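You operate a simulated robot arm through the tools that you are given. There is no shell and no other tool. Be economical: measure what you need, move in short steps, check, and stop when the job is done.

You run a simulated two-armed robot. Do the job below in one go: nothing can be reset, and whatever is moved stays where it is left.

JOB
Put the slide holder labelled "M-36" from the top of the lamp bench on the small plan print and the slide holder marked "R-57" in the tray of the blue-tag light stand. Push the shallow teal drawer shut. Push the drawer of the black dry cabinet shut. Put the open teal box on the top of the freezer lid away on the top of the plan chest. Put the memory card labelled "M-32" from the top of the freezer lid on the perforated top of the suction table and the memory card that says "M-21" on top of the spool of blue thread. Put the bagged book on the top of the freezer lid away on the top of the low wooden bench. Take the request card on the top of the freezer lid and put it away on the small table by the glass door. Put the large harbour print on the top of the film bench away on the bottom shelf of the low camera table. Turn the focus dial to 4. Put the black cassette that says "T-342" from the top of the film bench on the grey glass plate on the top of the slide bench. Pick up the small teal box that says "Box V-52" from the top of the slide bench with one hand, pass it to the other hand and put it on the shelf under the small table. The order is free. Set down upright: request card, small teal box.

It is judged by the outcome, as a careful person would: the job done as asked, and still so three seconds after it is handed in. It fails if anything else is knocked over, pushed out of place, dropped, spilled or broken. A push-on lid holds only when it is set on centred and level and pressed home; a screw cap is set on level and turned clockwise until tight.

ROBOT AND FRAMES
Two 7-joint arms with two-finger parallel grippers on one trunk, on a base that drives. Base frame: it is fixed to the floor where the robot stands at the start and does not move with it; the origin is under the middle of the robot, x ahead of it, y to its left, z up; the surface under the hand at the start is at about z = 80. Readings come in cm, degrees, newtons and seconds.
The left shoulder is at the start at [2, 13.8, 144.3], the right one opposite. Places, roughly: bagged book [-150, 300, 100]; black cassette [400, 675, 75]; bottom shelf of the low camera table [120, 0, 30]; drawer of the black dry cabinet [20, 170, 10]; focus dial [340, 650, 90]; glass plate [500, 675, 75]; large harbour print [325, 700, 75]; memory card [-150, 300, 100]; open teal box [-150, 275, 100]; perforated top of the suction table [-120, -50, 80]; request card [-125, 300, 100]; shallow teal drawer [30, 130, 60]; shelf under the small table (23x38 cm) [580, 548, 30]; slide holder [50, -25, 75]; small plan print [25, 0, 75]; small table by the glass door [580, 550, 80]; small teal box [500, 675, 75]; spool of blue thread (6x6x7 cm) [-150, 320, 90]; top of the low wooden bench [-130, 190, 60]; top of the plan chest [-140, 400, 90]; tray of the blue-tag light stand (20x15 cm) [206, -186, 38]. Payload 1.57 kg a hand.
The TCP of each hand is the grasp point between the finger pads, 3 cm short of the fingertips. In the tool frame z runs along the fingers and y along their closing line. The gripper opens to 8 cm. The fingers are 1.7 cm wide and 1.2 cm thick; the gripper's body (4 by 8.2 cm) begins 8 cm behind the TCP.
Orientation is told as [roll, pitch, yaw] about the base's x, y, z axes, in that order, counted from this pose: with the fingers straight down and closing along the base's y, the tool's x points along the base's -x, its y along +y and its z along -z.

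CONTROLS
- The arms move only by the tool servo_tool. It takes "left_series", "right_series" or both (then of equal length, played together; a hand with none holds still); each is a list of rows, each an object of numbers (a shift or turn left out is 0, a gripper value left out holds the last): "dx", "dy", "dz": the shift along the base's x, y, z in units of 20 mm (1.0 is 20 mm); "wx", "wy", "wz": the turn, a rotation vector about the base's x, y, z in units of 6 degrees (1.0 is 6 degrees). In form: [{"dx": .., "dy": .., "dz": .., "wx": .., "wy": .., "wz": ..}, ...]. A call has 1 to 8 rows; each row shifts and turns the commanded pose from where the row before left it. "left_fingers" and "right_fingers" are, for a hand that has rows, the closure, from 0 (fully open) to 1 (shut), set as the call begins (left out, the last holds). A call with a number of a shift or a turn outside -1 to 1 is refused whole. A row lasts 0.2 s, in which the tool goes at most 5 cm and 8.6 degrees; a call with a longer step from one row to the next is refused whole, and so is a gripper value outside its range. Where a pose cannot be reached the arm comes as near as it can. A force on the tool above 40 N (or 10 N above the force at the start of the call, whichever is more), or a blocked arm, ends the call early, and 0.2 s more pass. The fingers move at their own pace (about 4.5 cm/s each) and stop on an object; they squeeze with about 40 N. The grip force told is the motor's: it shows also when the fingers shut on nothing. Time passes only in rows, and 0.2 s behind the last, so rows that do not move let the fingers close. The reply holds the time, the measured pose of the TCP, the force on the tool along the base axes, the opening and the grip force, in the units named above and with some noise, with the torque about the TCP (base axes, N m) and any sound that the robot's microphone picked up, and new pictures: "views" is both (left out), scene, wrist or none (wrist: the cameras of the hands that moved).
- Cameras (640 x 400 px; columns grow to the right, rows downward): "scene" is now at [16.32, -1.93, 129.06]; the picture's right is [-0.18, -0.98, 0.00], its down [-0.81, 0.15, -0.57] and it looks along [0.56, -0.10, -0.82] (base axes); focal length 267 px, centre (320, 200). "left" rides on the left gripper at [7.2, 0.7, -12.2] in its tool frame; the picture's right is [-0.09, 1.00, 0.00], its down [-0.84, -0.08, -0.54] and it looks along [-0.54, -0.05, 0.84] (tool axes); focal length 238 px, centre (320, 200). "right" rides on the right gripper at [7.2, -0.6, -12.2] in its tool frame; the picture's right is [0.09, 1.00, 0.00], its down [-0.84, 0.08, -0.54] and it looks along [-0.54, 0.05, 0.84] (tool axes); focal length 238 px, centre (320, 200). There is no depth. A picture from a camera that has moved, and an enlarged one, comes with that camera's place and axes in the base frame and with its lens. The place of the scene camera against the robot may be out by one fixed shift of up to 1.2 cm in any direction.
- move_column(by): slides the trunk up (or, below 0, down) by that many cm; the arms and the scene camera ride with it, the base frame stays. It gives what a move gives, with no picture.
- steer(legs): drives the robot by 1 to 6 legs, each [ahead, left, turn to the left] in cm, cm and degrees, along the robot's own axes; the way and the turn of a leg run together, so that a leg with both is an arc; at most 150 cm and 180 degrees a leg. The arms and the cameras ride along, it lands a little off, and it stops where it bumps. It gives what a move gives, and a new picture of the scene camera.
- head_to(pan, tilt): turns the head with the scene camera to pan (to the left, within 60 degrees either way) and tilt (down, from -29 to 69), counted from straight ahead of the robot. It gives what a move gives, and a new picture of the scene camera.
- zoom(camera, box): a new picture of the part [left, top, right, bottom] of that camera's present view, enlarged. It takes no simulated time.
- close_job(): hands the job in; it is judged then, once.

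Work in short steps. Places have to be worked out from the pictures, the camera data and where the tool is seen: move nearer, look again, correct. Check each grasp and each placing, and mend what went wrong. You have 567 turns and 360 pictures in all, those below and enlarged ones among them. Open the grippers and draw the arms clear of the work before you hand the job in, unless the task says otherwise; then end with one line.

The tools are called after "Request:" as a command line: name --argument value ..., lists and objects as JSON in quotes. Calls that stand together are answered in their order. servo_tool: Moves the arms, as the interface text tells. Its arguments: {"type":"object","properties":{"left_series":{"type":"array"},"left_fingers":{"type":"number"},"right_series":{"type":"array"},"right_fingers":{"type":"number"},"views":{"type":"string","enum":["both","scene","wrist","none"]}},"required":[]} The other tools are called the same way: move_column (by) slides the trunk up or down; steer (legs) drives the base; head_to (pan, tilt) turns the head that bears the scene camera; zoom (camera, box) takes an enlarged picture of a part of a camera's view; close_job () hands the job in.

At the start:

```text
time_s: 0.0
left_tool_pos: [29.27, 3.16, 109.42]
left_tcp_rot: [-0.1, 0.0, 0.0]
left_ft_force: [-0.4, 0.2, 0.1]
left_torque: [-0.01, -0.04, 0.02]
left_gripper_width: 8.0
left_grip_force: 0.0
right_tool_pos: [26.67, -22.52, 103.0]
right_tcp_rot: [0.0, 0.0, 0.1]
right_ft_force: [-0.3, -0.3, -0.1]
right_torque: [0.0, 0.0, 0.02]
right_gripper_width: 8.03
right_grip_force: 0.1
trunk travel left (down, up): [-81.8, 42.2]
robot x, y, heading: [0.54, -0.1, 0.2]
head pan, tilt: [-10.5, 55.3]
```

scene: 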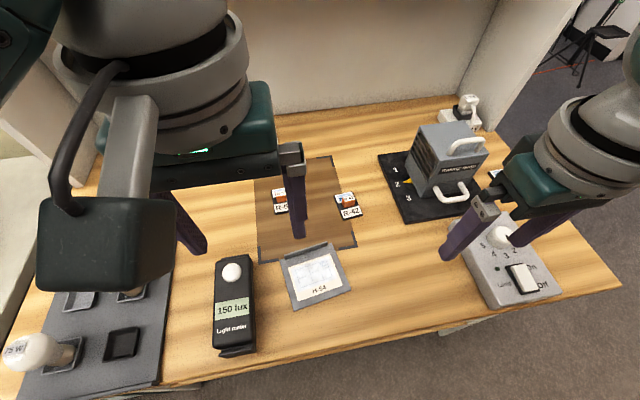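
right: 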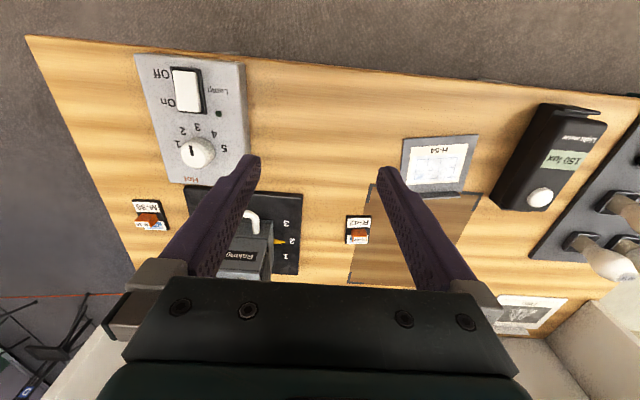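
left: 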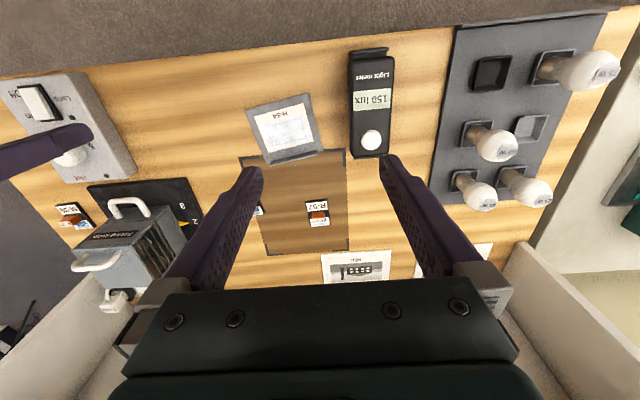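

I start by looking closer at the lamp bench labels in the wrist views.

Request:
zoom --camera "left" --box '[200, 80, 520, 290]'

Request:
zoom --camera "right" --box '[100, 120, 420, 320]'

Request:
head_to --pan 0 --tilt 45

```text
1.90 times, centred on (360, 185) of left
camera zoom: at [22.35, 3.76, 121.69], right [0.09, 1.0, 0.0], down [0.84, -0.08, 0.54], along [0.54, -0.05, -0.84], focal length 454 px, centre (244, 229)
```

zoom: 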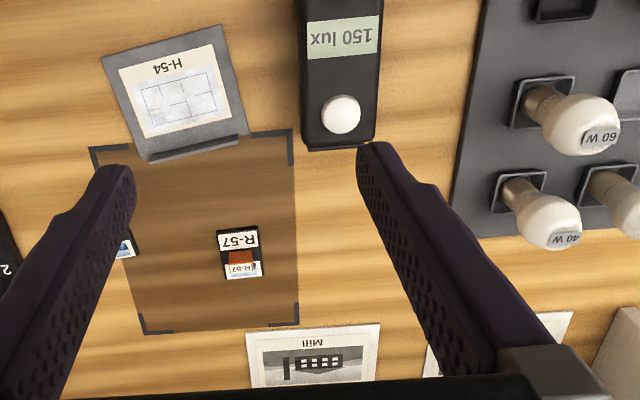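

```text
2.00 times, centred on (260, 220) of right
camera zoom: at [19.53, -23.24, 115.33], right [-0.09, 1.0, 0.0], down [0.84, 0.08, 0.54], along [0.54, 0.05, -0.84], focal length 477 px, centre (440, 160)
```

zoom: 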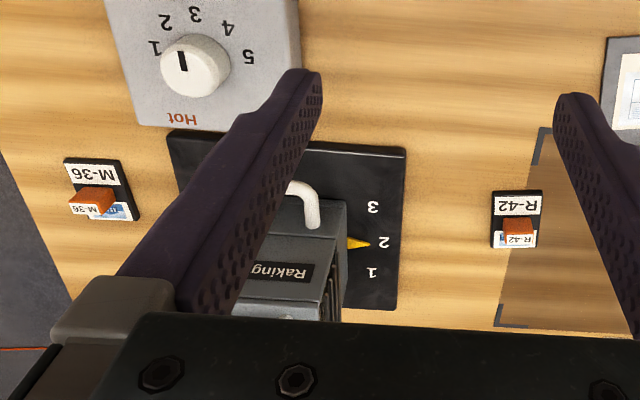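

```text
time_s: 0.7
left_tool_pos: [29.4, 3.06, 109.39]
left_tcp_rot: [0.0, -0.1, -0.1]
left_ft_force: [-0.1, 0.1, 0.0]
left_torque: [0.0, 0.02, 0.02]
left_gripper_width: 7.99
left_grip_force: 0.0
right_tool_pos: [26.6, -22.61, 103.07]
right_tcp_rot: [0.0, 0.0, 0.0]
right_ft_force: [0.7, 0.4, 0.0]
right_torque: [-0.02, 0.01, -0.02]
right_gripper_width: 7.99
right_grip_force: 0.0
trunk travel left (down, up): [-81.8, 42.2]
robot x, y, heading: [0.47, -0.15, -0.1]
head pan, tilt: [0.0, 45.0]
camera scene: at [17.39, -0.62, 130.44], right [0.0, -1.0, 0.0], down [-0.71, 0.0, -0.71], along [0.71, 0.0, -0.71], focal length 267 px, centre (320, 200)
```

scene: 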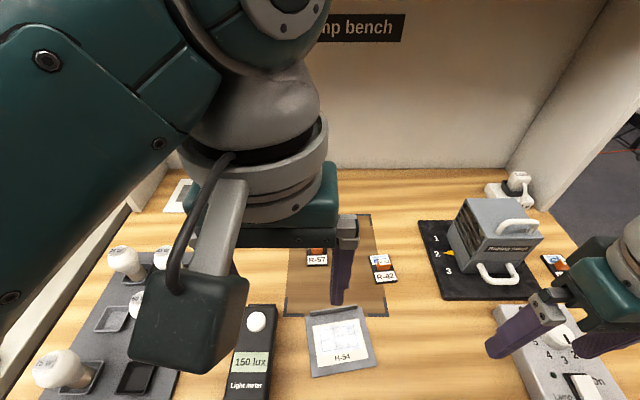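

M-36 sits near (48,-52), R-57 near (52,0), and the plan print H-54 near (34,-3). I look around once to learn the surroundings before driving.

Request:
head_to --pan -40 --tilt 40

Request:
head_to --pan 60 --tilt 15

```text
time_s: 1.8
left_tool_pos: [29.4, 3.13, 109.35]
left_tcp_rot: [0.0, 0.0, 0.0]
left_ft_force: [0.2, -0.4, 0.1]
left_torque: [-0.03, 0.0, 0.02]
left_gripper_width: 8.0
left_grip_force: 0.1
right_tool_pos: [26.6, -22.62, 103.11]
right_tcp_rot: [0.1, 0.0, 0.0]
right_ft_force: [0.5, -0.4, -0.2]
right_torque: [0.0, -0.02, -0.02]
right_gripper_width: 8.01
right_grip_force: 0.1
trunk travel left (down, up): [-81.8, 42.2]
robot x, y, heading: [0.12, 0.16, 0.0]
head pan, tilt: [-40.0, 40.0]
camera scene: at [15.78, -6.08, 131.17], right [-0.64, -0.77, 0.0], down [-0.49, 0.41, -0.77], along [0.59, -0.49, -0.64], focal length 267 px, centre (320, 200)
```

scene: 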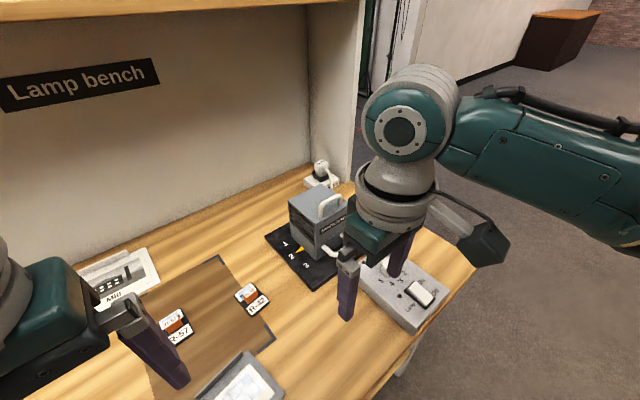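

```text
time_s: 3.5
left_tool_pos: [29.28, 3.1, 109.48]
left_tcp_rot: [-0.1, 0.1, 0.0]
left_ft_force: [0.1, 0.3, -0.1]
left_torque: [-0.02, 0.02, -0.01]
left_gripper_width: 8.02
left_grip_force: 0.1
right_tool_pos: [26.65, -22.61, 103.14]
right_tcp_rot: [-0.1, 0.0, 0.0]
right_ft_force: [0.4, 0.4, 0.0]
right_torque: [0.02, 0.01, 0.0]
right_gripper_width: 8.0
right_grip_force: 0.0
trunk travel left (down, up): [-81.8, 42.2]
robot x, y, heading: [0.2, -0.01, -0.1]
head pan, tilt: [60.0, 15.0]
camera scene: at [13.94, 7.47, 135.12], right [0.87, -0.5, 0.0], down [-0.13, -0.22, -0.97], along [0.48, 0.84, -0.26], focal length 267 px, centre (320, 200)
```

scene: 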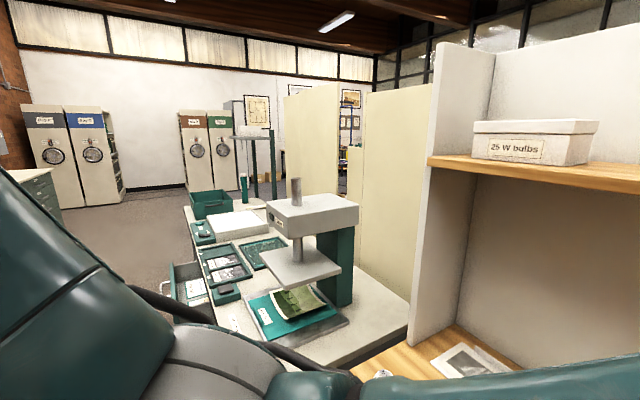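

The bench lies ahead with free floor to the right. I drive right so that M-36 falls in the right hand's sector.

Request:
steer --legs '[[0, -36, 0]]'

Request:
head_to --pan -15 --tilt 55

```text
time_s: 5.9
left_tool_pos: [29.27, -32.96, 109.47]
left_tcp_rot: [0.0, -0.1, 0.1]
left_ft_force: [-0.9, 0.2, 0.6]
left_torque: [0.01, -0.01, -0.01]
left_gripper_width: 7.99
left_grip_force: 0.1
right_tool_pos: [26.71, -58.51, 103.01]
right_tcp_rot: [0.1, 0.1, 0.1]
right_ft_force: [-0.3, -0.6, -0.1]
right_torque: [0.02, -0.03, -0.01]
right_gripper_width: 7.97
right_grip_force: 0.0
trunk travel left (down, up): [-81.8, 42.2]
robot x, y, heading: [-0.17, -35.67, 0.2]
head pan, tilt: [60.0, 15.0]
camera scene: at [13.96, -28.53, 135.12], right [0.87, -0.5, 0.0], down [-0.13, -0.22, -0.97], along [0.48, 0.84, -0.26], focal length 267 px, centre (320, 200)
```

scene: 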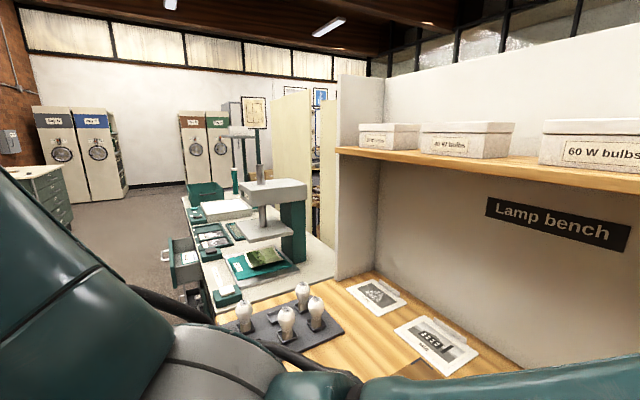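

```text
time_s: 7.3
left_tool_pos: [29.35, -32.89, 109.47]
left_tcp_rot: [0.1, 0.0, 0.2]
left_ft_force: [0.3, 0.1, -0.7]
left_torque: [-0.05, 0.02, 0.05]
left_gripper_width: 7.98
left_grip_force: 0.0
right_tool_pos: [26.68, -58.49, 103.18]
right_tcp_rot: [0.0, 0.0, 0.1]
right_ft_force: [0.8, -1.0, 0.5]
right_torque: [0.01, -0.02, -0.03]
right_gripper_width: 7.99
right_grip_force: 0.0
trunk travel left (down, up): [-81.8, 42.2]
robot x, y, heading: [-0.06, -36.19, 0.1]
head pan, tilt: [-15.0, 55.0]
camera scene: at [16.27, -38.47, 129.1], right [-0.26, -0.97, 0.0], down [-0.79, 0.21, -0.57], along [0.55, -0.15, -0.82], focal length 267 px, centre (320, 200)
```

scene: 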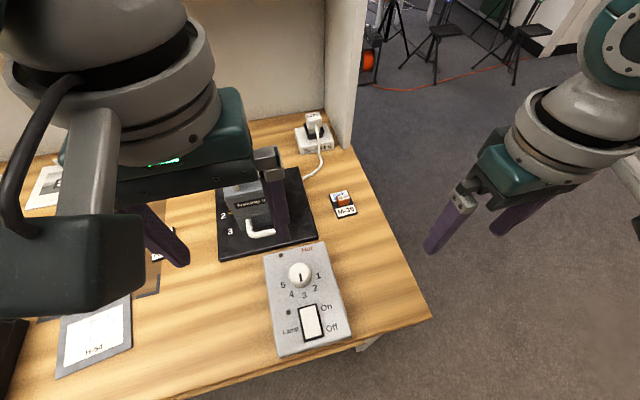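

M-36 confirmed near (47,-52). I test the right arm's reach: forward and toward the holder, at safe height.

Request:
servo_tool --right_series '[{"dx": 1, "dy": 0.4}, {"dx": 1, "dy": 0.4}, {"dx": 1, "dy": 0.4}, {"dx": 1, "dy": 0.4}, {"dx": 1, "dy": 0.4}, {"dx": 1, "dy": 0.4}, {"dx": 1, "dy": 0.4}, {"dx": 1, "dy": 0.4}]' --views "wrist"

```text
time_s: 9.1
left_tool_pos: [29.48, -32.83, 109.46]
left_tcp_rot: [0.1, 0.0, 0.1]
left_ft_force: [-0.1, -0.6, 0.3]
left_torque: [0.01, -0.05, -0.02]
left_gripper_width: 7.99
left_grip_force: 0.0
right_tool_pos: [42.77, -52.14, 103.04]
right_tcp_rot: [-0.1, -0.1, 0.2]
right_ft_force: [-0.1, -0.4, 0.1]
right_torque: [0.03, 0.01, -0.01]
right_gripper_width: 8.01
right_grip_force: 0.0
trunk travel left (down, up): [-81.8, 42.2]
robot x, y, heading: [-0.07, -36.14, -0.1]
head pan, tilt: [-15.0, 55.0]
camera right: at [35.59, -52.83, 115.24], right [-0.1, 1.0, 0.0], down [0.84, 0.08, 0.54], along [0.54, 0.05, -0.84], focal length 238 px, centre (320, 200)
```

right: 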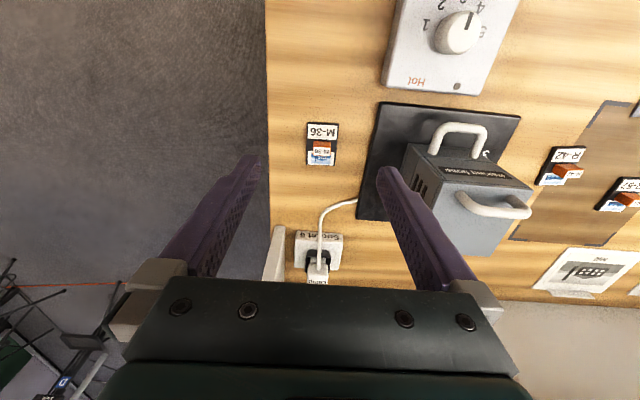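

Reach is fine at this height. M-36 computes to about (48,-51.5); I zoom in to learn its shape.

Request:
zoom --camera "right" --box '[270, 100, 370, 190]'

```text
4.44 times, centred on (320, 145) of right
camera zoom: at [35.59, -52.83, 115.24], right [-0.1, 1.0, 0.0], down [0.84, 0.08, 0.54], along [0.54, 0.05, -0.84], focal length 1059 px, centre (320, 444)
```

zoom: 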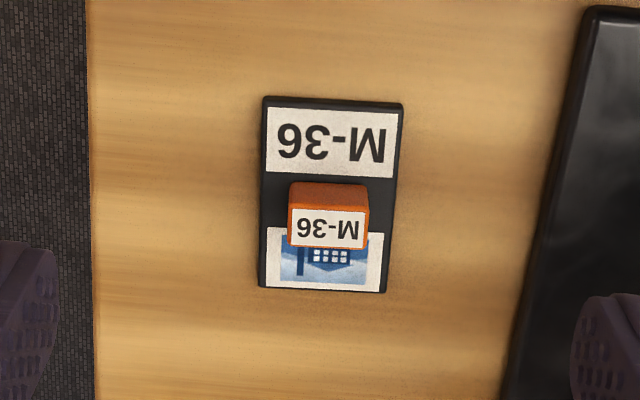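

The orange knob at about (48.2,-51.4) is the grip. I move above it, partly close, and descend to z≈89.

Request:
servo_tool --right_series '[{"dx": 0.9, "dy": 0.15}, {"dx": 0.9, "dy": 0.15}, {"dx": 0.9, "dy": 0.05}, {"dz": -1}, {"dz": -1}, {"dz": -1}, {"dz": -1}, {"dz": -1}]' --right_fingers 0.4 --views "none"

Request:
servo_tool --right_series '[{"dz": -1}, {"dz": -1}, {}]' --views "both"

```text
time_s: 10.9
left_tool_pos: [29.4, -32.8, 109.48]
left_tcp_rot: [0.1, 0.0, 0.2]
left_ft_force: [0.6, 0.1, -1.5]
left_torque: [0.03, 0.01, -0.01]
left_gripper_width: 8.0
left_grip_force: 0.0
right_tool_pos: [40.25, -52.13, 97.21]
right_tcp_rot: [-0.2, -0.1, 0.1]
right_ft_force: [0.2, 0.5, 0.4]
right_torque: [0.01, 0.0, -0.01]
right_gripper_width: 4.83
right_grip_force: 0.0
right hand out of reach, approached as far as the arm can: row 1, 2, 3, 4, 5, 6, 7, 8
trunk travel left (down, up): [-81.8, 42.2]
robot x, y, heading: [0.37, -36.01, 0.4]
head pan, tilt: [-15.0, 55.0]
```

```text
time_s: 11.7
left_tool_pos: [29.48, -32.9, 109.46]
left_tcp_rot: [-0.1, 0.0, 0.1]
left_ft_force: [-0.5, 0.6, 1.1]
left_torque: [-0.01, 0.0, 0.02]
left_gripper_width: 8.01
left_grip_force: 0.1
right_tool_pos: [38.58, -52.47, 95.31]
right_tcp_rot: [-0.1, 0.0, 0.1]
right_ft_force: [0.4, -1.3, -0.7]
right_torque: [-0.05, 0.03, 0.01]
right_gripper_width: 4.8
right_grip_force: 0.3
right hand out of reach, approached as far as the arm can: row 1, 2
trunk travel left (down, up): [-81.8, 42.2]
robot x, y, heading: [-0.15, -35.76, -0.1]
head pan, tilt: [-15.0, 55.0]
camera scene: at [16.27, -38.48, 129.1], right [-0.26, -0.97, 0.0], down [-0.79, 0.21, -0.57], along [0.55, -0.15, -0.82], focal length 267 px, centre (320, 200)
camera right: at [31.51, -53.19, 107.58], right [-0.09, 1.0, 0.0], down [0.84, 0.08, 0.54], along [0.54, 0.05, -0.84], focal length 238 px, centre (320, 200)
```

scene: 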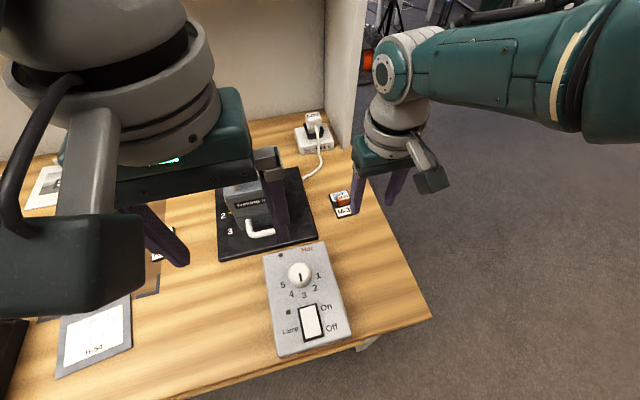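
right: 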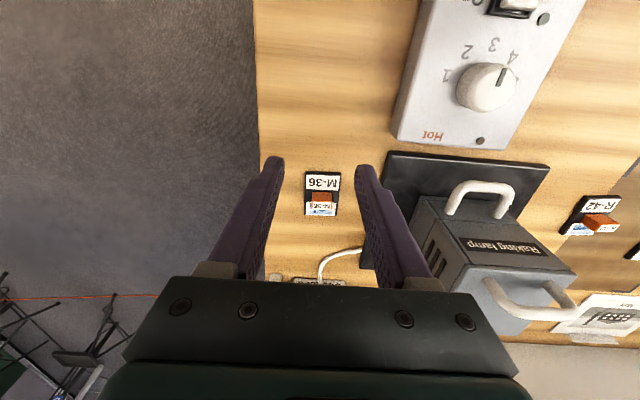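

The arm is at full stretch because the shoulder is high; lowering the trunk lengthens reach. I raise both hands first so lowering keeps them clear.

Request:
servo_tool --right_series '[{"dz": 1}, {"dz": 1}, {"dz": 1}, {"dz": 1}, {"dz": 1}, {"dz": 1}, {"dz": 1}, {"dz": 1}]' --left_series '[{"dz": 1}, {"dz": 1}, {"dz": 1}, {"dz": 1}, {"dz": 1}, {"dz": 1}, {"dz": 1}, {"dz": 1}]' --views "none"

Request:
servo_tool --right_series '[{"dz": 1}, {"dz": 1}, {"dz": 1}, {"dz": 1}]' --left_series '[{"dz": 0}, {"dz": 0}, {"dz": 0}, {"dz": 0}]' --views "none"

Request:
move_column --by -27

Request:
servo_tool --right_series '[{"dx": 1}, {"dx": 1}, {"dx": 1}, {"dx": 1}, {"dx": 0.8}]' --views "wrist"

```text
time_s: 12.9
left_tool_pos: [29.58, -32.7, 117.63]
left_tcp_rot: [0.6, -0.3, 0.7]
left_ft_force: [4.4, 0.1, -16.3]
left_torque: [-0.09, -0.98, 0.07]
left_gripper_width: 8.01
left_grip_force: 0.0
right_tool_pos: [38.6, -52.3, 104.16]
right_tcp_rot: [-0.2, 0.0, 0.1]
right_ft_force: [-0.5, -0.9, 0.7]
right_torque: [-0.02, -0.02, 0.03]
right_gripper_width: 4.8
right_grip_force: 0.1
trunk travel left (down, up): [-81.8, 42.2]
robot x, y, heading: [-0.18, -35.96, 0.1]
head pan, tilt: [-15.0, 55.0]
stopped in row 5 (left hand): the force on the tool passed its limit at 68 N (the readings are from after the stop); the commanded pose is now the measured one
```

```text
time_s: 13.9
left_tool_pos: [29.55, -32.59, 117.75]
left_tcp_rot: [0.5, -0.3, 0.7]
left_ft_force: [14.8, 1.6, -24.6]
left_torque: [-0.65, -0.27, -0.42]
left_gripper_width: 8.02
left_grip_force: 0.1
right_tool_pos: [38.66, -52.32, 112.28]
right_tcp_rot: [-0.1, 0.0, 0.0]
right_ft_force: [1.1, 0.1, 0.8]
right_torque: [-0.02, 0.0, 0.01]
right_gripper_width: 4.82
right_grip_force: 0.0
trunk travel left (down, up): [-81.8, 42.2]
robot x, y, heading: [-0.06, -35.85, -0.1]
head pan, tilt: [-15.0, 55.0]
```

```text
time_s: 16.6
left_tool_pos: [29.56, -32.79, 90.8]
left_tcp_rot: [0.5, -0.4, 0.7]
left_ft_force: [18.6, 1.5, -25.1]
left_torque: [-0.63, 0.09, -0.45]
left_gripper_width: 7.98
left_grip_force: 0.1
right_tool_pos: [38.64, -52.3, 85.2]
right_tcp_rot: [-0.1, -0.1, 0.0]
right_ft_force: [0.4, 0.5, -0.7]
right_torque: [0.0, 0.03, 0.02]
right_gripper_width: 4.79
right_grip_force: 0.0
trunk travel left (down, up): [-54.8, 69.2]
robot x, y, heading: [0.14, -35.95, -0.0]
head pan, tilt: [-15.0, 55.0]
```

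```text
time_s: 17.8
left_tool_pos: [29.49, -32.8, 90.83]
left_tcp_rot: [0.5, -0.3, 0.7]
left_ft_force: [16.0, 0.4, -25.1]
left_torque: [-0.37, -0.1, -0.31]
left_gripper_width: 7.98
left_grip_force: 0.1
right_tool_pos: [46.75, -52.26, 85.33]
right_tcp_rot: [-0.1, -0.1, 0.2]
right_ft_force: [-0.7, -0.6, -0.9]
right_torque: [0.01, 0.03, 0.0]
right_gripper_width: 4.83
right_grip_force: 0.0
right hand out of reach, approached as far as the arm can: row 5
trunk travel left (down, up): [-54.8, 69.2]
robot x, y, heading: [0.26, -36.06, 0.0]
head pan, tilt: [-15.0, 55.0]
camera right: at [39.66, -53.04, 97.61], right [-0.09, 1.0, 0.0], down [0.84, 0.08, 0.54], along [0.54, 0.05, -0.84], focal length 238 px, centre (320, 200)
```

right: 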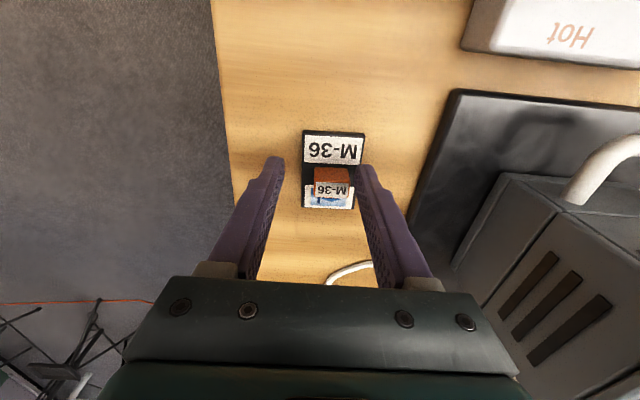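

The left hand touched the robot's own head when rising; I back it off down and leftward, and lift the right a little before driving 4 cm closer.

Request:
servo_tool --left_series '[{"dx": 0.5, "dz": -0.5}, {"dx": 0.5, "dz": -0.5, "dy": 0.5}, {"dx": 0, "dy": 0.5}]' --right_series '[{"dz": 1}, {"dz": 1}, {}]' --views "none"

Request:
steer --legs '[[4, 0, 0]]'

```text
time_s: 18.6
left_tool_pos: [31.55, -30.74, 88.83]
left_tcp_rot: [0.5, -0.2, 0.6]
left_ft_force: [-0.3, 0.0, -0.3]
left_torque: [0.0, 0.05, 0.0]
left_gripper_width: 8.01
left_grip_force: 0.1
right_tool_pos: [46.7, -52.55, 89.42]
right_tcp_rot: [-0.1, 0.0, 0.0]
right_ft_force: [-0.1, 0.0, -1.3]
right_torque: [0.0, -0.05, 0.03]
right_gripper_width: 4.79
right_grip_force: 0.1
trunk travel left (down, up): [-54.8, 69.2]
robot x, y, heading: [0.12, -35.87, 0.1]
head pan, tilt: [-15.0, 55.0]
```

```text
time_s: 19.5
left_tool_pos: [35.57, -30.66, 88.85]
left_tcp_rot: [0.5, -0.4, 0.7]
left_ft_force: [0.1, -0.1, 0.4]
left_torque: [0.01, 0.03, -0.04]
left_gripper_width: 8.0
left_grip_force: 0.1
right_tool_pos: [50.79, -52.37, 89.34]
right_tcp_rot: [-0.1, 0.0, 0.1]
right_ft_force: [0.9, -0.5, 0.6]
right_torque: [0.02, 0.0, 0.01]
right_gripper_width: 4.82
right_grip_force: 0.0
trunk travel left (down, up): [-54.8, 69.2]
robot x, y, heading: [4.1, -35.91, 0.0]
head pan, tilt: [-15.0, 55.0]
camera scene: at [20.32, -38.46, 102.11], right [-0.26, -0.97, 0.0], down [-0.79, 0.21, -0.57], along [0.55, -0.15, -0.82], focal length 267 px, centre (320, 200)
```

scene: 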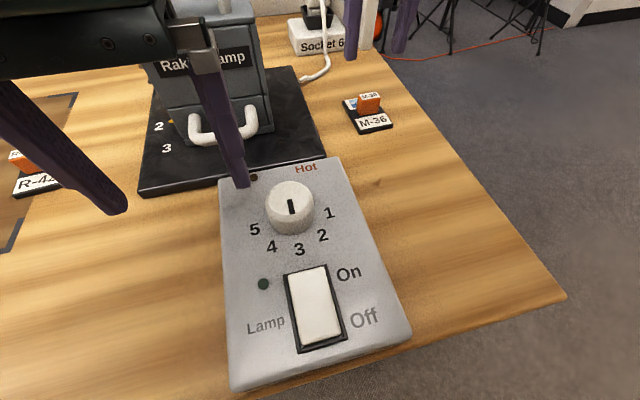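

Closer now. I put the right hand over the knob and lower it to about z=84.3.

Request:
servo_tool --right_series '[{"dx": -0.7, "dy": 0.25}, {"dx": -0.6, "dy": 0.2}, {"dz": -0.9}, {"dz": -0.9}, {"dz": -0.8}, {}]' --views "wrist"

```text
time_s: 20.9
left_tool_pos: [35.52, -30.7, 88.76]
left_tcp_rot: [0.5, -0.3, 0.6]
left_ft_force: [1.4, 0.1, 0.5]
left_torque: [-0.01, 0.01, -0.01]
left_gripper_width: 8.02
left_grip_force: 0.0
right_tool_pos: [48.08, -51.33, 84.18]
right_tcp_rot: [-0.1, 0.1, 0.1]
right_ft_force: [-0.5, -0.9, -0.6]
right_torque: [0.0, 0.02, -0.01]
right_gripper_width: 4.79
right_grip_force: 0.0
trunk travel left (down, up): [-54.8, 69.2]
robot x, y, heading: [4.06, -36.33, 0.3]
head pan, tilt: [-15.0, 55.0]
camera right: at [40.97, -52.12, 96.48], right [-0.1, 1.0, 0.0], down [0.84, 0.08, 0.54], along [0.54, 0.05, -0.84], focal length 238 px, centre (320, 200)
```

right: 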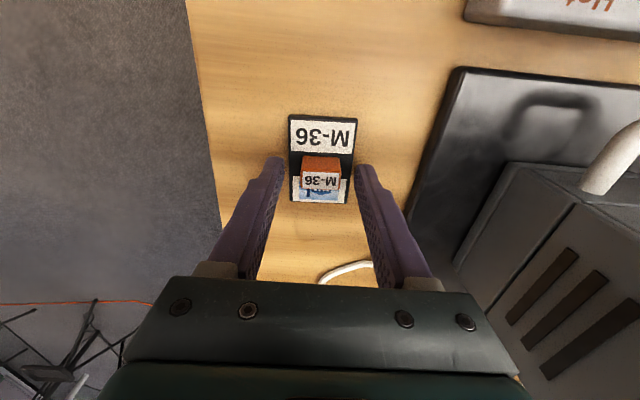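

Tips straddle the knob well. I close.

Request:
servo_tool --right_series '[{"dz": -0.1}, {}, {}, {}]' --right_fingers 1 --views "none"

Request:
servo_tool --right_series '[{"dz": 1}, {"dz": 1}, {"dz": 1}, {"dz": 1}]' --views "wrist"

```text
time_s: 21.9
left_tool_pos: [35.57, -30.64, 88.84]
left_tcp_rot: [0.6, -0.3, 0.7]
left_ft_force: [0.1, -1.2, 0.5]
left_torque: [0.0, 0.01, 0.01]
left_gripper_width: 8.0
left_grip_force: 0.0
right_tool_pos: [48.19, -51.35, 84.2]
right_tcp_rot: [-0.2, -0.1, 0.2]
right_ft_force: [-0.2, -0.7, -0.4]
right_torque: [0.02, -0.01, 0.01]
right_gripper_width: 2.48
right_grip_force: 36.3
trunk travel left (down, up): [-54.8, 69.2]
robot x, y, heading: [3.76, -36.07, 0.2]
head pan, tilt: [-15.0, 55.0]
```

```text
time_s: 22.9
left_tool_pos: [35.48, -30.71, 88.87]
left_tcp_rot: [0.4, -0.3, 0.8]
left_ft_force: [0.2, -0.7, -0.3]
left_torque: [0.0, 0.01, -0.03]
left_gripper_width: 8.0
left_grip_force: 0.1
right_tool_pos: [48.3, -51.38, 92.15]
right_tcp_rot: [-0.1, -0.1, 0.1]
right_ft_force: [-1.0, 0.7, -1.0]
right_torque: [-0.01, -0.01, 0.03]
right_gripper_width: 2.48
right_grip_force: 36.4
trunk travel left (down, up): [-54.8, 69.2]
robot x, y, heading: [3.86, -36.29, 0.2]
head pan, tilt: [-15.0, 55.0]
camera right: at [41.12, -52.13, 104.43], right [-0.09, 1.0, 0.0], down [0.84, 0.08, 0.54], along [0.54, 0.05, -0.84], focal length 238 px, centre (320, 200)
```

right: 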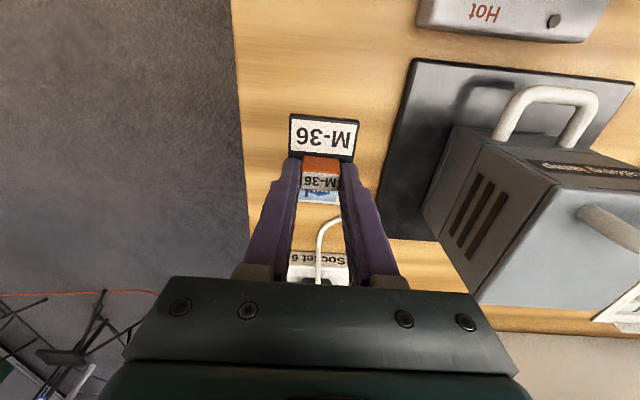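

M-36 is held. I raise the trunk, back off, and drive left so the plan print lies before the right hand.

Request:
move_column --by 18

Request:
steer --legs '[[-6, 0, 0], [0, 40, 0]]'

Request:
head_to --pan -10 --tilt 60

```text
time_s: 24.9
left_tool_pos: [35.69, -30.73, 106.91]
left_tcp_rot: [0.6, -0.3, 0.6]
left_ft_force: [0.1, 0.0, -0.5]
left_torque: [0.04, -0.01, -0.01]
left_gripper_width: 8.0
left_grip_force: 0.0
right_tool_pos: [48.15, -51.38, 110.11]
right_tcp_rot: [-0.1, 0.0, 0.1]
right_ft_force: [0.0, 0.4, -0.4]
right_torque: [0.0, -0.01, -0.01]
right_gripper_width: 2.46
right_grip_force: 36.5
trunk travel left (down, up): [-72.8, 51.2]
robot x, y, heading: [3.94, -36.05, 0.4]
head pan, tilt: [-15.0, 55.0]
```

```text
time_s: 27.9
left_tool_pos: [29.39, 8.76, 106.83]
left_tcp_rot: [0.5, -0.2, 0.6]
left_ft_force: [0.2, -0.2, 0.3]
left_torque: [0.01, -0.01, -0.02]
left_gripper_width: 7.98
left_grip_force: 0.1
right_tool_pos: [42.1, -11.73, 110.22]
right_tcp_rot: [-0.2, 0.0, 0.1]
right_ft_force: [-0.4, -0.1, -0.2]
right_torque: [0.04, 0.02, 0.0]
right_gripper_width: 2.48
right_grip_force: 36.7
trunk travel left (down, up): [-72.8, 51.2]
robot x, y, heading: [-2.17, 3.3, 0.2]
head pan, tilt: [-15.0, 55.0]
camera scene: at [14.14, 1.09, 120.1], right [-0.26, -0.97, 0.0], down [-0.79, 0.21, -0.57], along [0.55, -0.15, -0.82], focal length 267 px, centre (320, 200)
```

scene: 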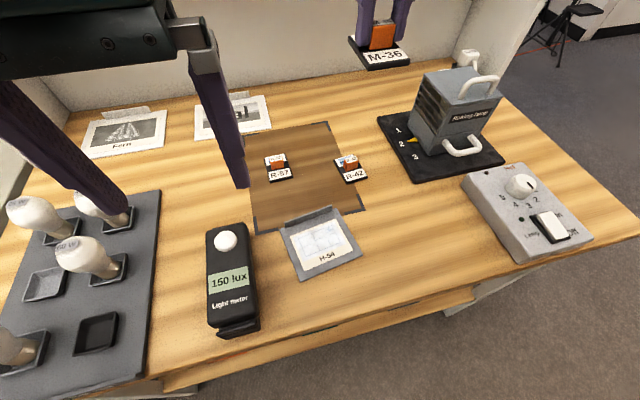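

```text
time_s: 28.6
left_tool_pos: [29.45, 8.9, 106.82]
left_tcp_rot: [0.5, -0.3, 0.7]
left_ft_force: [0.7, 0.0, 0.4]
left_torque: [0.0, 0.0, -0.02]
left_gripper_width: 7.97
left_grip_force: 0.1
right_tool_pos: [42.04, -11.88, 110.1]
right_tcp_rot: [-0.1, 0.0, 0.1]
right_ft_force: [0.0, -0.7, -0.6]
right_torque: [0.02, -0.02, 0.05]
right_gripper_width: 2.48
right_grip_force: 36.5
trunk travel left (down, up): [-72.8, 51.2]
robot x, y, heading: [-2.08, 3.55, 0.3]
head pan, tilt: [-10.0, 60.0]
camera scene: at [13.74, 1.8, 119.5], right [-0.17, -0.99, 0.0], down [-0.85, 0.15, -0.5], along [0.49, -0.09, -0.87], focal length 267 px, centre (320, 200)
```

scene: 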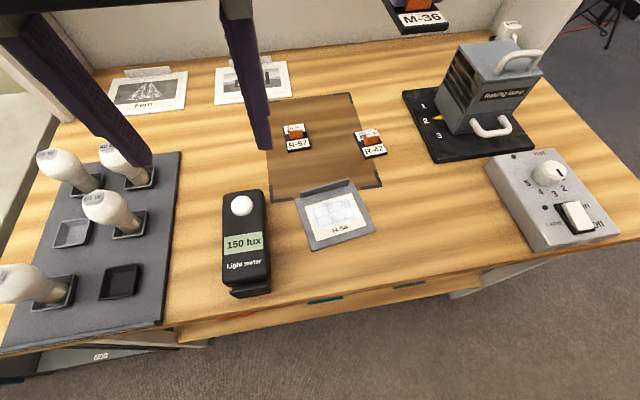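

The plan print H-54 centre is about (33.5,-3.5). I shift the left hand aside, carry the holder over the print and view from the right wrist.

Request:
servo_tool --left_series '[{"dy": 1}, {"dy": 1}, {"dy": 1}, {"dy": 1}, {}, {}, {}]' --right_series '[{"dx": -0.8, "dy": 0}, {"dx": -0.8, "dy": 0.6}, {"dx": -0.8, "dy": 0.9}, {"dx": -0.8, "dy": 0.9}, {"dx": -0.8, "dy": 0.9, "dz": -1}, {"dy": 0.9, "dz": -1}, {"dz": -1}]' --views "none"

Request:
steer --legs '[[5, 0, 0]]'

Request:
servo_tool --right_series '[{"dx": -0.9}, {"dx": -0.9}, {"dx": -0.7, "dz": -1}, {"dz": -1}, {"dz": -1}]' --views "both"

```text
time_s: 30.2
left_tool_pos: [29.46, 16.98, 106.92]
left_tcp_rot: [0.5, -0.3, 0.7]
left_ft_force: [-0.5, 1.0, -0.9]
left_torque: [0.0, 0.01, 0.0]
left_gripper_width: 8.0
left_grip_force: 0.1
right_tool_pos: [34.13, -3.46, 104.13]
right_tcp_rot: [-0.1, 0.0, 0.2]
right_ft_force: [-0.2, 0.8, 0.1]
right_torque: [-0.03, -0.03, 0.0]
right_gripper_width: 2.48
right_grip_force: 36.5
trunk travel left (down, up): [-72.8, 51.2]
robot x, y, heading: [-2.15, 3.61, -0.0]
head pan, tilt: [-10.0, 60.0]
```

```text
time_s: 31.1
left_tool_pos: [34.55, 16.87, 106.96]
left_tcp_rot: [0.5, -0.3, 0.7]
left_ft_force: [0.5, -1.0, 0.2]
left_torque: [0.03, 0.02, 0.0]
left_gripper_width: 8.0
left_grip_force: 0.1
right_tool_pos: [39.08, -3.58, 104.15]
right_tcp_rot: [0.0, 0.1, 0.1]
right_ft_force: [-0.6, -0.8, 0.2]
right_torque: [0.0, 0.0, 0.01]
right_gripper_width: 2.48
right_grip_force: 35.9
trunk travel left (down, up): [-72.8, 51.2]
robot x, y, heading: [3.21, 3.21, 0.1]
head pan, tilt: [-10.0, 60.0]
camera scene: at [18.81, 1.81, 119.49], right [-0.17, -0.99, 0.0], down [-0.85, 0.15, -0.5], along [0.49, -0.09, -0.87], focal length 267 px, centre (320, 200)
```

scene: 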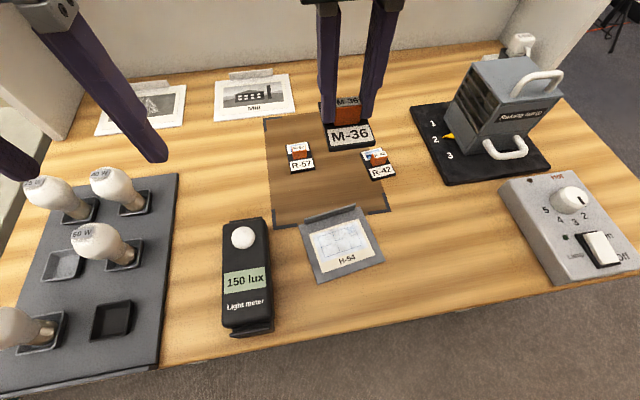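

```text
time_s: 32.3
left_tool_pos: [34.57, 16.89, 106.87]
left_tcp_rot: [0.5, -0.3, 0.7]
left_ft_force: [0.5, 0.0, -0.8]
left_torque: [-0.02, 0.0, 0.0]
left_gripper_width: 8.01
left_grip_force: 0.1
right_tool_pos: [34.1, -3.62, 97.99]
right_tcp_rot: [-0.1, 0.0, 0.1]
right_ft_force: [-1.1, 0.4, 0.0]
right_torque: [0.01, -0.01, -0.01]
right_gripper_width: 2.47
right_grip_force: 36.2
trunk travel left (down, up): [-72.8, 51.2]
robot x, y, heading: [2.82, 3.5, 0.2]
head pan, tilt: [-10.0, 60.0]
camera scene: at [18.81, 1.81, 119.5], right [-0.17, -0.99, 0.0], down [-0.85, 0.15, -0.5], along [0.49, -0.09, -0.87], focal length 267 px, centre (320, 200)
camera right: at [27.02, -4.27, 110.41], right [-0.09, 1.0, 0.0], down [0.84, 0.08, 0.54], along [0.54, 0.05, -0.84], focal length 238 px, centre (320, 200)
```

scene: 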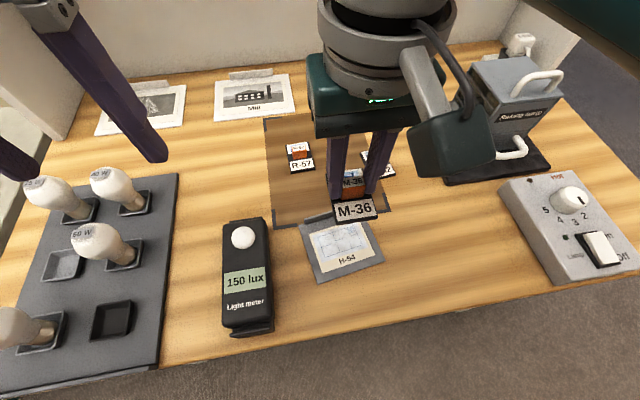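
right: 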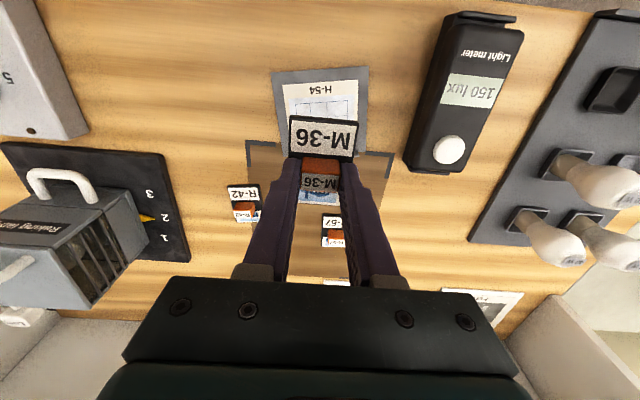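

The print spans about x 29–38.5 centred at y≈-3.2. I lower the holder towards its centre.

Request:
servo_tool --right_series '[{"dx": -0.4, "dy": 0.2, "dz": -1}, {"dz": -1}, {"dz": -1}, {"dz": -1}, {"dz": -1}, {"dz": -0.8}, {}]' --views "wrist"

```text
time_s: 33.9
left_tool_pos: [34.5, 16.94, 106.74]
left_tcp_rot: [0.5, -0.3, 0.7]
left_ft_force: [0.5, -0.2, 0.3]
left_torque: [-0.01, -0.04, -0.02]
left_gripper_width: 8.02
left_grip_force: 0.1
right_tool_pos: [33.52, -3.06, 86.69]
right_tcp_rot: [0.0, -0.1, 0.1]
right_ft_force: [-0.7, 0.3, -0.4]
right_torque: [-0.02, -0.01, -0.01]
right_gripper_width: 2.5
right_grip_force: 36.4
trunk travel left (down, up): [-72.8, 51.2]
robot x, y, heading: [2.71, 3.84, 0.1]
head pan, tilt: [-10.0, 60.0]
camera right: at [26.32, -3.83, 98.89], right [-0.09, 1.0, 0.0], down [0.84, 0.08, 0.54], along [0.54, 0.05, -0.84], focal length 238 px, centre (320, 200)
```

right: 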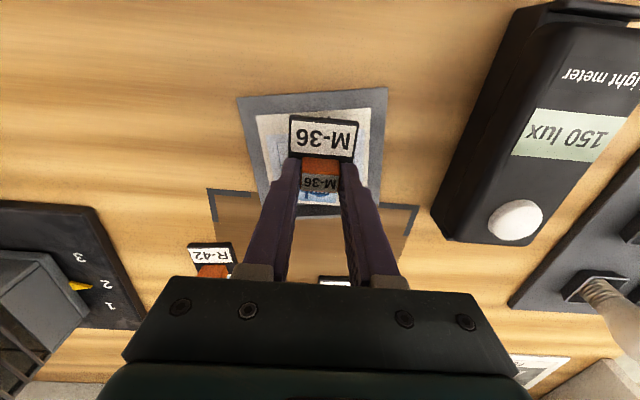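

Centred over the print. I lower until it touches and release.

Request:
servo_tool --right_series '[{"dz": -0.5}, {"dz": -0.3}, {"dz": -0.2}, {}]' --views "none"

```text
time_s: 34.9
left_tool_pos: [34.56, 16.82, 106.89]
left_tcp_rot: [0.5, -0.3, 0.7]
left_ft_force: [0.3, 0.7, 0.3]
left_torque: [0.02, -0.01, 0.0]
left_gripper_width: 7.97
left_grip_force: 0.1
right_tool_pos: [33.49, -3.2, 84.52]
right_tcp_rot: [-0.2, 0.0, 0.3]
right_ft_force: [0.3, -0.1, 0.4]
right_torque: [-0.02, -0.03, 0.01]
right_gripper_width: 2.47
right_grip_force: 36.4
trunk travel left (down, up): [-72.8, 51.2]
robot x, y, heading: [2.72, 3.43, 0.2]
head pan, tilt: [-10.0, 60.0]
```

Request:
servo_tool --right_series '[{"dz": -0.12}, {"dz": -0.1}, {}]' --views "none"

```text
time_s: 35.7
left_tool_pos: [34.54, 16.8, 106.94]
left_tcp_rot: [0.5, -0.3, 0.7]
left_ft_force: [0.2, 0.1, 0.7]
left_torque: [-0.01, 0.04, 0.0]
left_gripper_width: 7.98
left_grip_force: 0.1
right_tool_pos: [33.53, -3.15, 84.25]
right_tcp_rot: [-0.1, -0.2, 0.2]
right_ft_force: [-7.8, -0.9, 34.8]
right_torque: [-0.03, 0.22, -0.02]
right_gripper_width: 2.51
right_grip_force: 36.1
trunk travel left (down, up): [-72.8, 51.2]
robot x, y, heading: [2.9, 3.96, -0.1]
head pan, tilt: [-10.0, 60.0]
```

Contact is felt (35 N); I ease up slightly, open to a modest width, and lift.

Request:
servo_tool --right_series '[{"dz": 0.08}, {}, {}]' --right_fingers 0.4 --views "none"

Request:
servo_tool --right_series '[{"dz": 1}, {"dz": 1}, {"dz": 1}, {"dz": 1}, {"dz": 1}, {"dz": 1}, {"dz": 1}]' --views "wrist"

```text
time_s: 36.5
left_tool_pos: [34.5, 16.81, 106.85]
left_tcp_rot: [0.4, -0.3, 0.7]
left_ft_force: [-0.3, -0.9, 0.2]
left_torque: [0.0, 0.0, 0.01]
left_gripper_width: 7.98
left_grip_force: 0.0
right_tool_pos: [33.41, -3.1, 84.33]
right_tcp_rot: [-0.2, 0.1, 0.1]
right_ft_force: [0.3, 0.5, 0.1]
right_torque: [0.0, 0.0, -0.02]
right_gripper_width: 4.79
right_grip_force: 0.0
trunk travel left (down, up): [-72.8, 51.2]
robot x, y, heading: [2.88, 3.15, 0.2]
head pan, tilt: [-10.0, 60.0]
```

```text
time_s: 38.1
left_tool_pos: [34.57, 16.9, 106.83]
left_tcp_rot: [0.5, -0.4, 0.7]
left_ft_force: [0.0, 0.1, -0.4]
left_torque: [-0.01, -0.01, 0.02]
left_gripper_width: 8.03
left_grip_force: 0.1
right_tool_pos: [33.45, -3.23, 98.25]
right_tcp_rot: [-0.1, 0.0, 0.1]
right_ft_force: [-0.8, 0.6, -0.8]
right_torque: [-0.02, -0.02, 0.0]
right_gripper_width: 4.75
right_grip_force: 0.0
trunk travel left (down, up): [-72.8, 51.2]
robot x, y, heading: [2.95, 3.61, 0.3]
head pan, tilt: [-10.0, 60.0]
camera right: at [26.34, -4.1, 110.51], right [-0.09, 1.0, 0.0], down [0.84, 0.08, 0.54], along [0.54, 0.05, -0.84], focal length 238 px, centre (320, 200)
```

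right: 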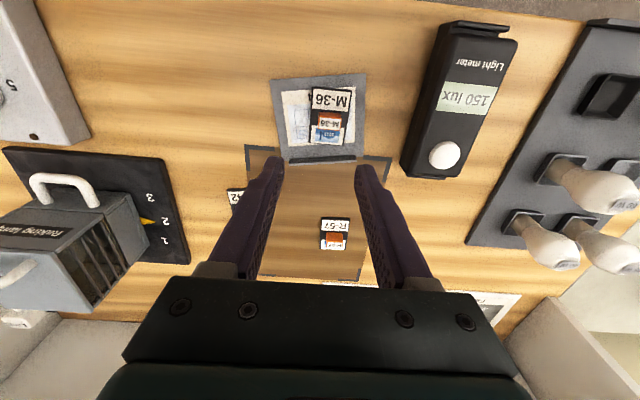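

M-36 rests wholly on the plan print. Next R-57 at about (51.5,0.5): I raise hands, drive 6 cm closer and lower the trunk.

Request:
servo_tool --left_series '[{"dz": 1}, {"dz": 1}, {"dz": 0.5}]' --right_series '[{"dz": 1}, {"dz": 1}, {"dz": 0.5}]' --views "none"

Request:
steer --legs '[[6, 0, 0]]'

Request:
move_column --by -11

Request:
servo_tool --right_series '[{"dx": 1, "dy": 0.3}, {"dx": 1, "dy": 0.3}, {"dx": 1, "dy": 0.3}, {"dx": 1, "dy": 0.3}, {"dx": 1, "dy": 0.3}, {"dx": 1, "dy": 0.3}]' --views "wrist"

```text
time_s: 38.9
left_tool_pos: [34.62, 16.96, 111.97]
left_tcp_rot: [0.5, -0.3, 0.7]
left_ft_force: [-0.2, 1.1, 0.2]
left_torque: [0.01, -0.01, -0.01]
left_gripper_width: 8.01
left_grip_force: 0.1
right_tool_pos: [33.3, -3.22, 103.45]
right_tcp_rot: [-0.1, 0.1, 0.0]
right_ft_force: [-0.4, -1.2, 1.0]
right_torque: [0.01, -0.03, 0.01]
right_gripper_width: 4.8
right_grip_force: 0.2
trunk travel left (down, up): [-72.8, 51.2]
robot x, y, heading: [2.95, 3.49, 0.1]
head pan, tilt: [-10.0, 60.0]
```

```text
time_s: 39.9
left_tool_pos: [40.6, 16.92, 111.97]
left_tcp_rot: [0.4, -0.2, 0.7]
left_ft_force: [0.1, 0.2, 0.8]
left_torque: [-0.01, 0.0, 0.02]
left_gripper_width: 8.01
left_grip_force: 0.0
right_tool_pos: [39.52, -3.17, 103.37]
right_tcp_rot: [-0.2, 0.0, 0.1]
right_ft_force: [-0.2, 1.0, -0.4]
right_torque: [-0.03, 0.01, 0.03]
right_gripper_width: 4.8
right_grip_force: 0.1
trunk travel left (down, up): [-72.8, 51.2]
robot x, y, heading: [8.9, 3.43, -0.2]
head pan, tilt: [-10.0, 60.0]
camera scene: at [24.96, 1.83, 119.49], right [-0.17, -0.99, 0.0], down [-0.85, 0.15, -0.5], along [0.49, -0.09, -0.87], focal length 267 px, centre (320, 200)
```

scene: 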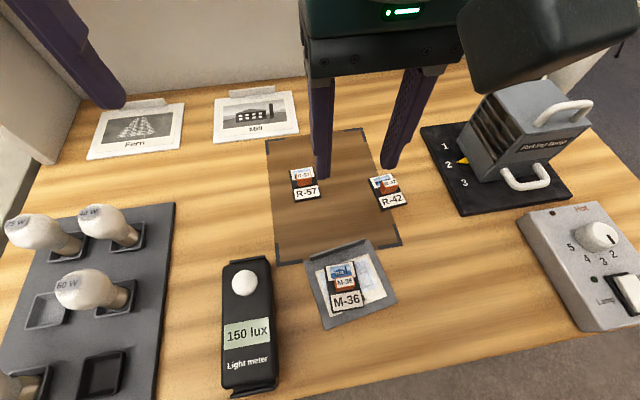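

```text
time_s: 41.3
left_tool_pos: [40.73, 17.01, 100.96]
left_tcp_rot: [0.5, -0.4, 0.6]
left_ft_force: [0.0, 0.1, 0.0]
left_torque: [-0.04, -0.01, 0.01]
left_gripper_width: 8.03
left_grip_force: 0.1
right_tool_pos: [39.45, -3.23, 92.4]
right_tcp_rot: [-0.1, 0.0, 0.0]
right_ft_force: [-0.2, 0.3, 0.0]
right_torque: [-0.02, -0.01, 0.02]
right_gripper_width: 4.82
right_grip_force: 0.0
trunk travel left (down, up): [-61.8, 62.2]
robot x, y, heading: [9.32, 3.44, -0.0]
head pan, tilt: [-10.0, 60.0]
```

```text
time_s: 42.7
left_tool_pos: [40.76, 17.05, 100.92]
left_tcp_rot: [0.5, -0.3, 0.7]
left_ft_force: [0.1, 0.1, 0.2]
left_torque: [0.01, 0.05, 0.0]
left_gripper_width: 8.0
left_grip_force: 0.1
right_tool_pos: [51.49, 0.53, 92.47]
right_tcp_rot: [-0.1, 0.0, 0.2]
right_ft_force: [0.5, 0.2, -0.5]
right_torque: [0.03, 0.02, -0.01]
right_gripper_width: 4.79
right_grip_force: 0.0
trunk travel left (down, up): [-61.8, 62.2]
robot x, y, heading: [9.13, 3.74, 0.1]
head pan, tilt: [-10.0, 60.0]
camera right: at [44.42, -0.32, 104.65], right [-0.1, 1.0, 0.0], down [0.84, 0.08, 0.54], along [0.54, 0.05, -0.84], focal length 238 px, centre (320, 200)
```

right: 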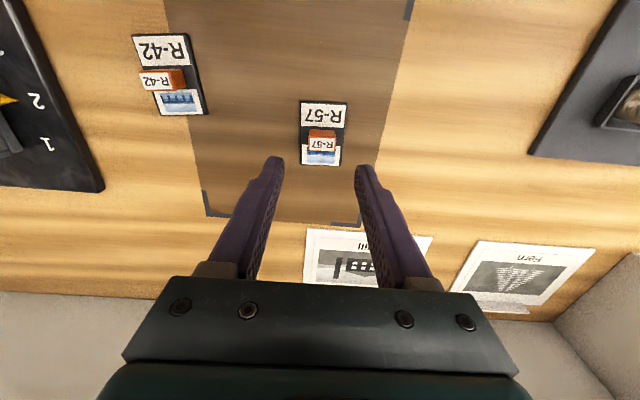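

R-57's knob is at about (51.9,0.65); I descend and grip it.

Request:
servo_tool --right_series '[{"dx": 0.2, "dy": 0.06, "dz": -1}, {"dz": -1}, {"dz": -1}, {"dz": -0.8}, {"dz": -0.3}, {}]' --views "wrist"

Request:
servo_tool --right_series '[{}, {}, {}]' --right_fingers 1 --views "none"

Request:
servo_tool --right_series '[{"dz": 1}, {"dz": 1}, {"dz": 1}, {"dz": 1}, {"dz": 1}]' --views "wrist"

```text
time_s: 44.1
left_tool_pos: [40.63, 16.88, 101.01]
left_tcp_rot: [0.6, -0.3, 0.8]
left_ft_force: [-0.5, -0.1, 0.7]
left_torque: [0.01, 0.0, 0.01]
left_gripper_width: 8.03
left_grip_force: 0.2
right_tool_pos: [50.45, -0.51, 84.66]
right_tcp_rot: [-0.1, -0.1, 0.1]
right_ft_force: [-0.2, -0.7, 0.3]
right_torque: [-0.01, 0.02, 0.01]
right_gripper_width: 4.78
right_grip_force: 0.0
right hand out of reach, approached as far as the arm can: row 2, 3, 4
trunk travel left (down, up): [-61.8, 62.2]
robot x, y, heading: [9.19, 3.72, 0.1]
head pan, tilt: [-10.0, 60.0]
camera right: at [43.28, -1.23, 96.87], right [-0.09, 1.0, 0.0], down [0.84, 0.08, 0.54], along [0.54, 0.05, -0.84], focal length 238 px, centre (320, 200)
```

right: 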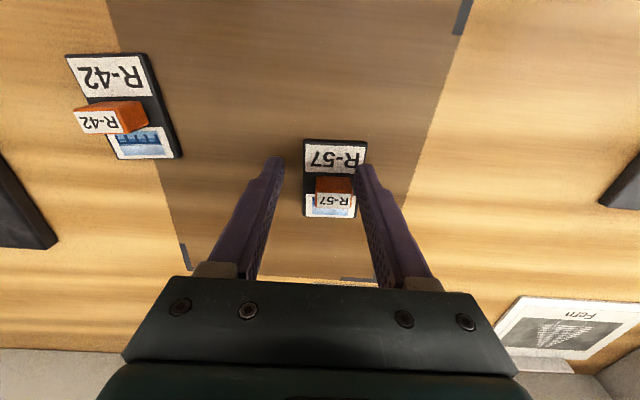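

```text
time_s: 44.9
left_tool_pos: [40.82, 16.99, 100.91]
left_tcp_rot: [0.5, -0.3, 0.6]
left_ft_force: [0.4, -0.4, 0.6]
left_torque: [-0.03, 0.01, -0.02]
left_gripper_width: 8.02
left_grip_force: 0.0
right_tool_pos: [50.34, -0.42, 84.64]
right_tcp_rot: [-0.1, 0.1, 0.1]
right_ft_force: [0.3, -0.2, -0.3]
right_torque: [-0.02, 0.03, -0.01]
right_gripper_width: 0.0
right_grip_force: 12.7
trunk travel left (down, up): [-61.8, 62.2]
robot x, y, heading: [9.08, 3.01, -0.0]
head pan, tilt: [-10.0, 60.0]
```

```text
time_s: 46.1
left_tool_pos: [40.74, 16.96, 100.92]
left_tcp_rot: [0.4, -0.4, 0.8]
left_ft_force: [0.0, 0.8, 0.0]
left_torque: [0.01, 0.0, -0.01]
left_gripper_width: 7.99
left_grip_force: 0.1
right_tool_pos: [50.52, -0.31, 94.62]
right_tcp_rot: [-0.1, 0.2, 0.1]
right_ft_force: [-0.1, 0.0, -0.1]
right_torque: [-0.01, -0.02, 0.0]
right_gripper_width: 0.0
right_grip_force: 21.8
trunk travel left (down, up): [-61.8, 62.2]
robot x, y, heading: [9.11, 3.8, -0.2]
head pan, tilt: [-10.0, 60.0]
camera right: at [43.43, -1.08, 106.89], right [-0.09, 1.0, 0.0], down [0.84, 0.08, 0.54], along [0.54, 0.05, -0.84], focal length 238 px, centre (320, 200)
```

right: 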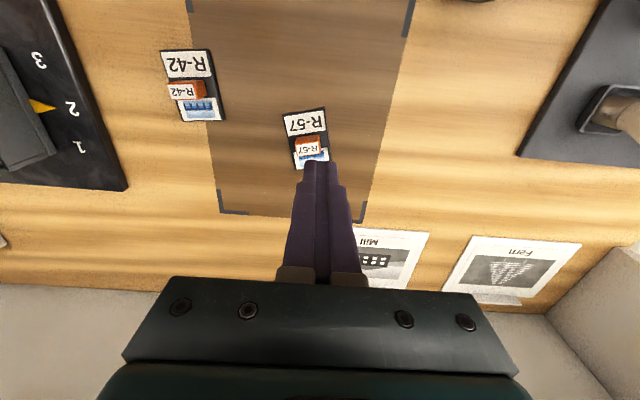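

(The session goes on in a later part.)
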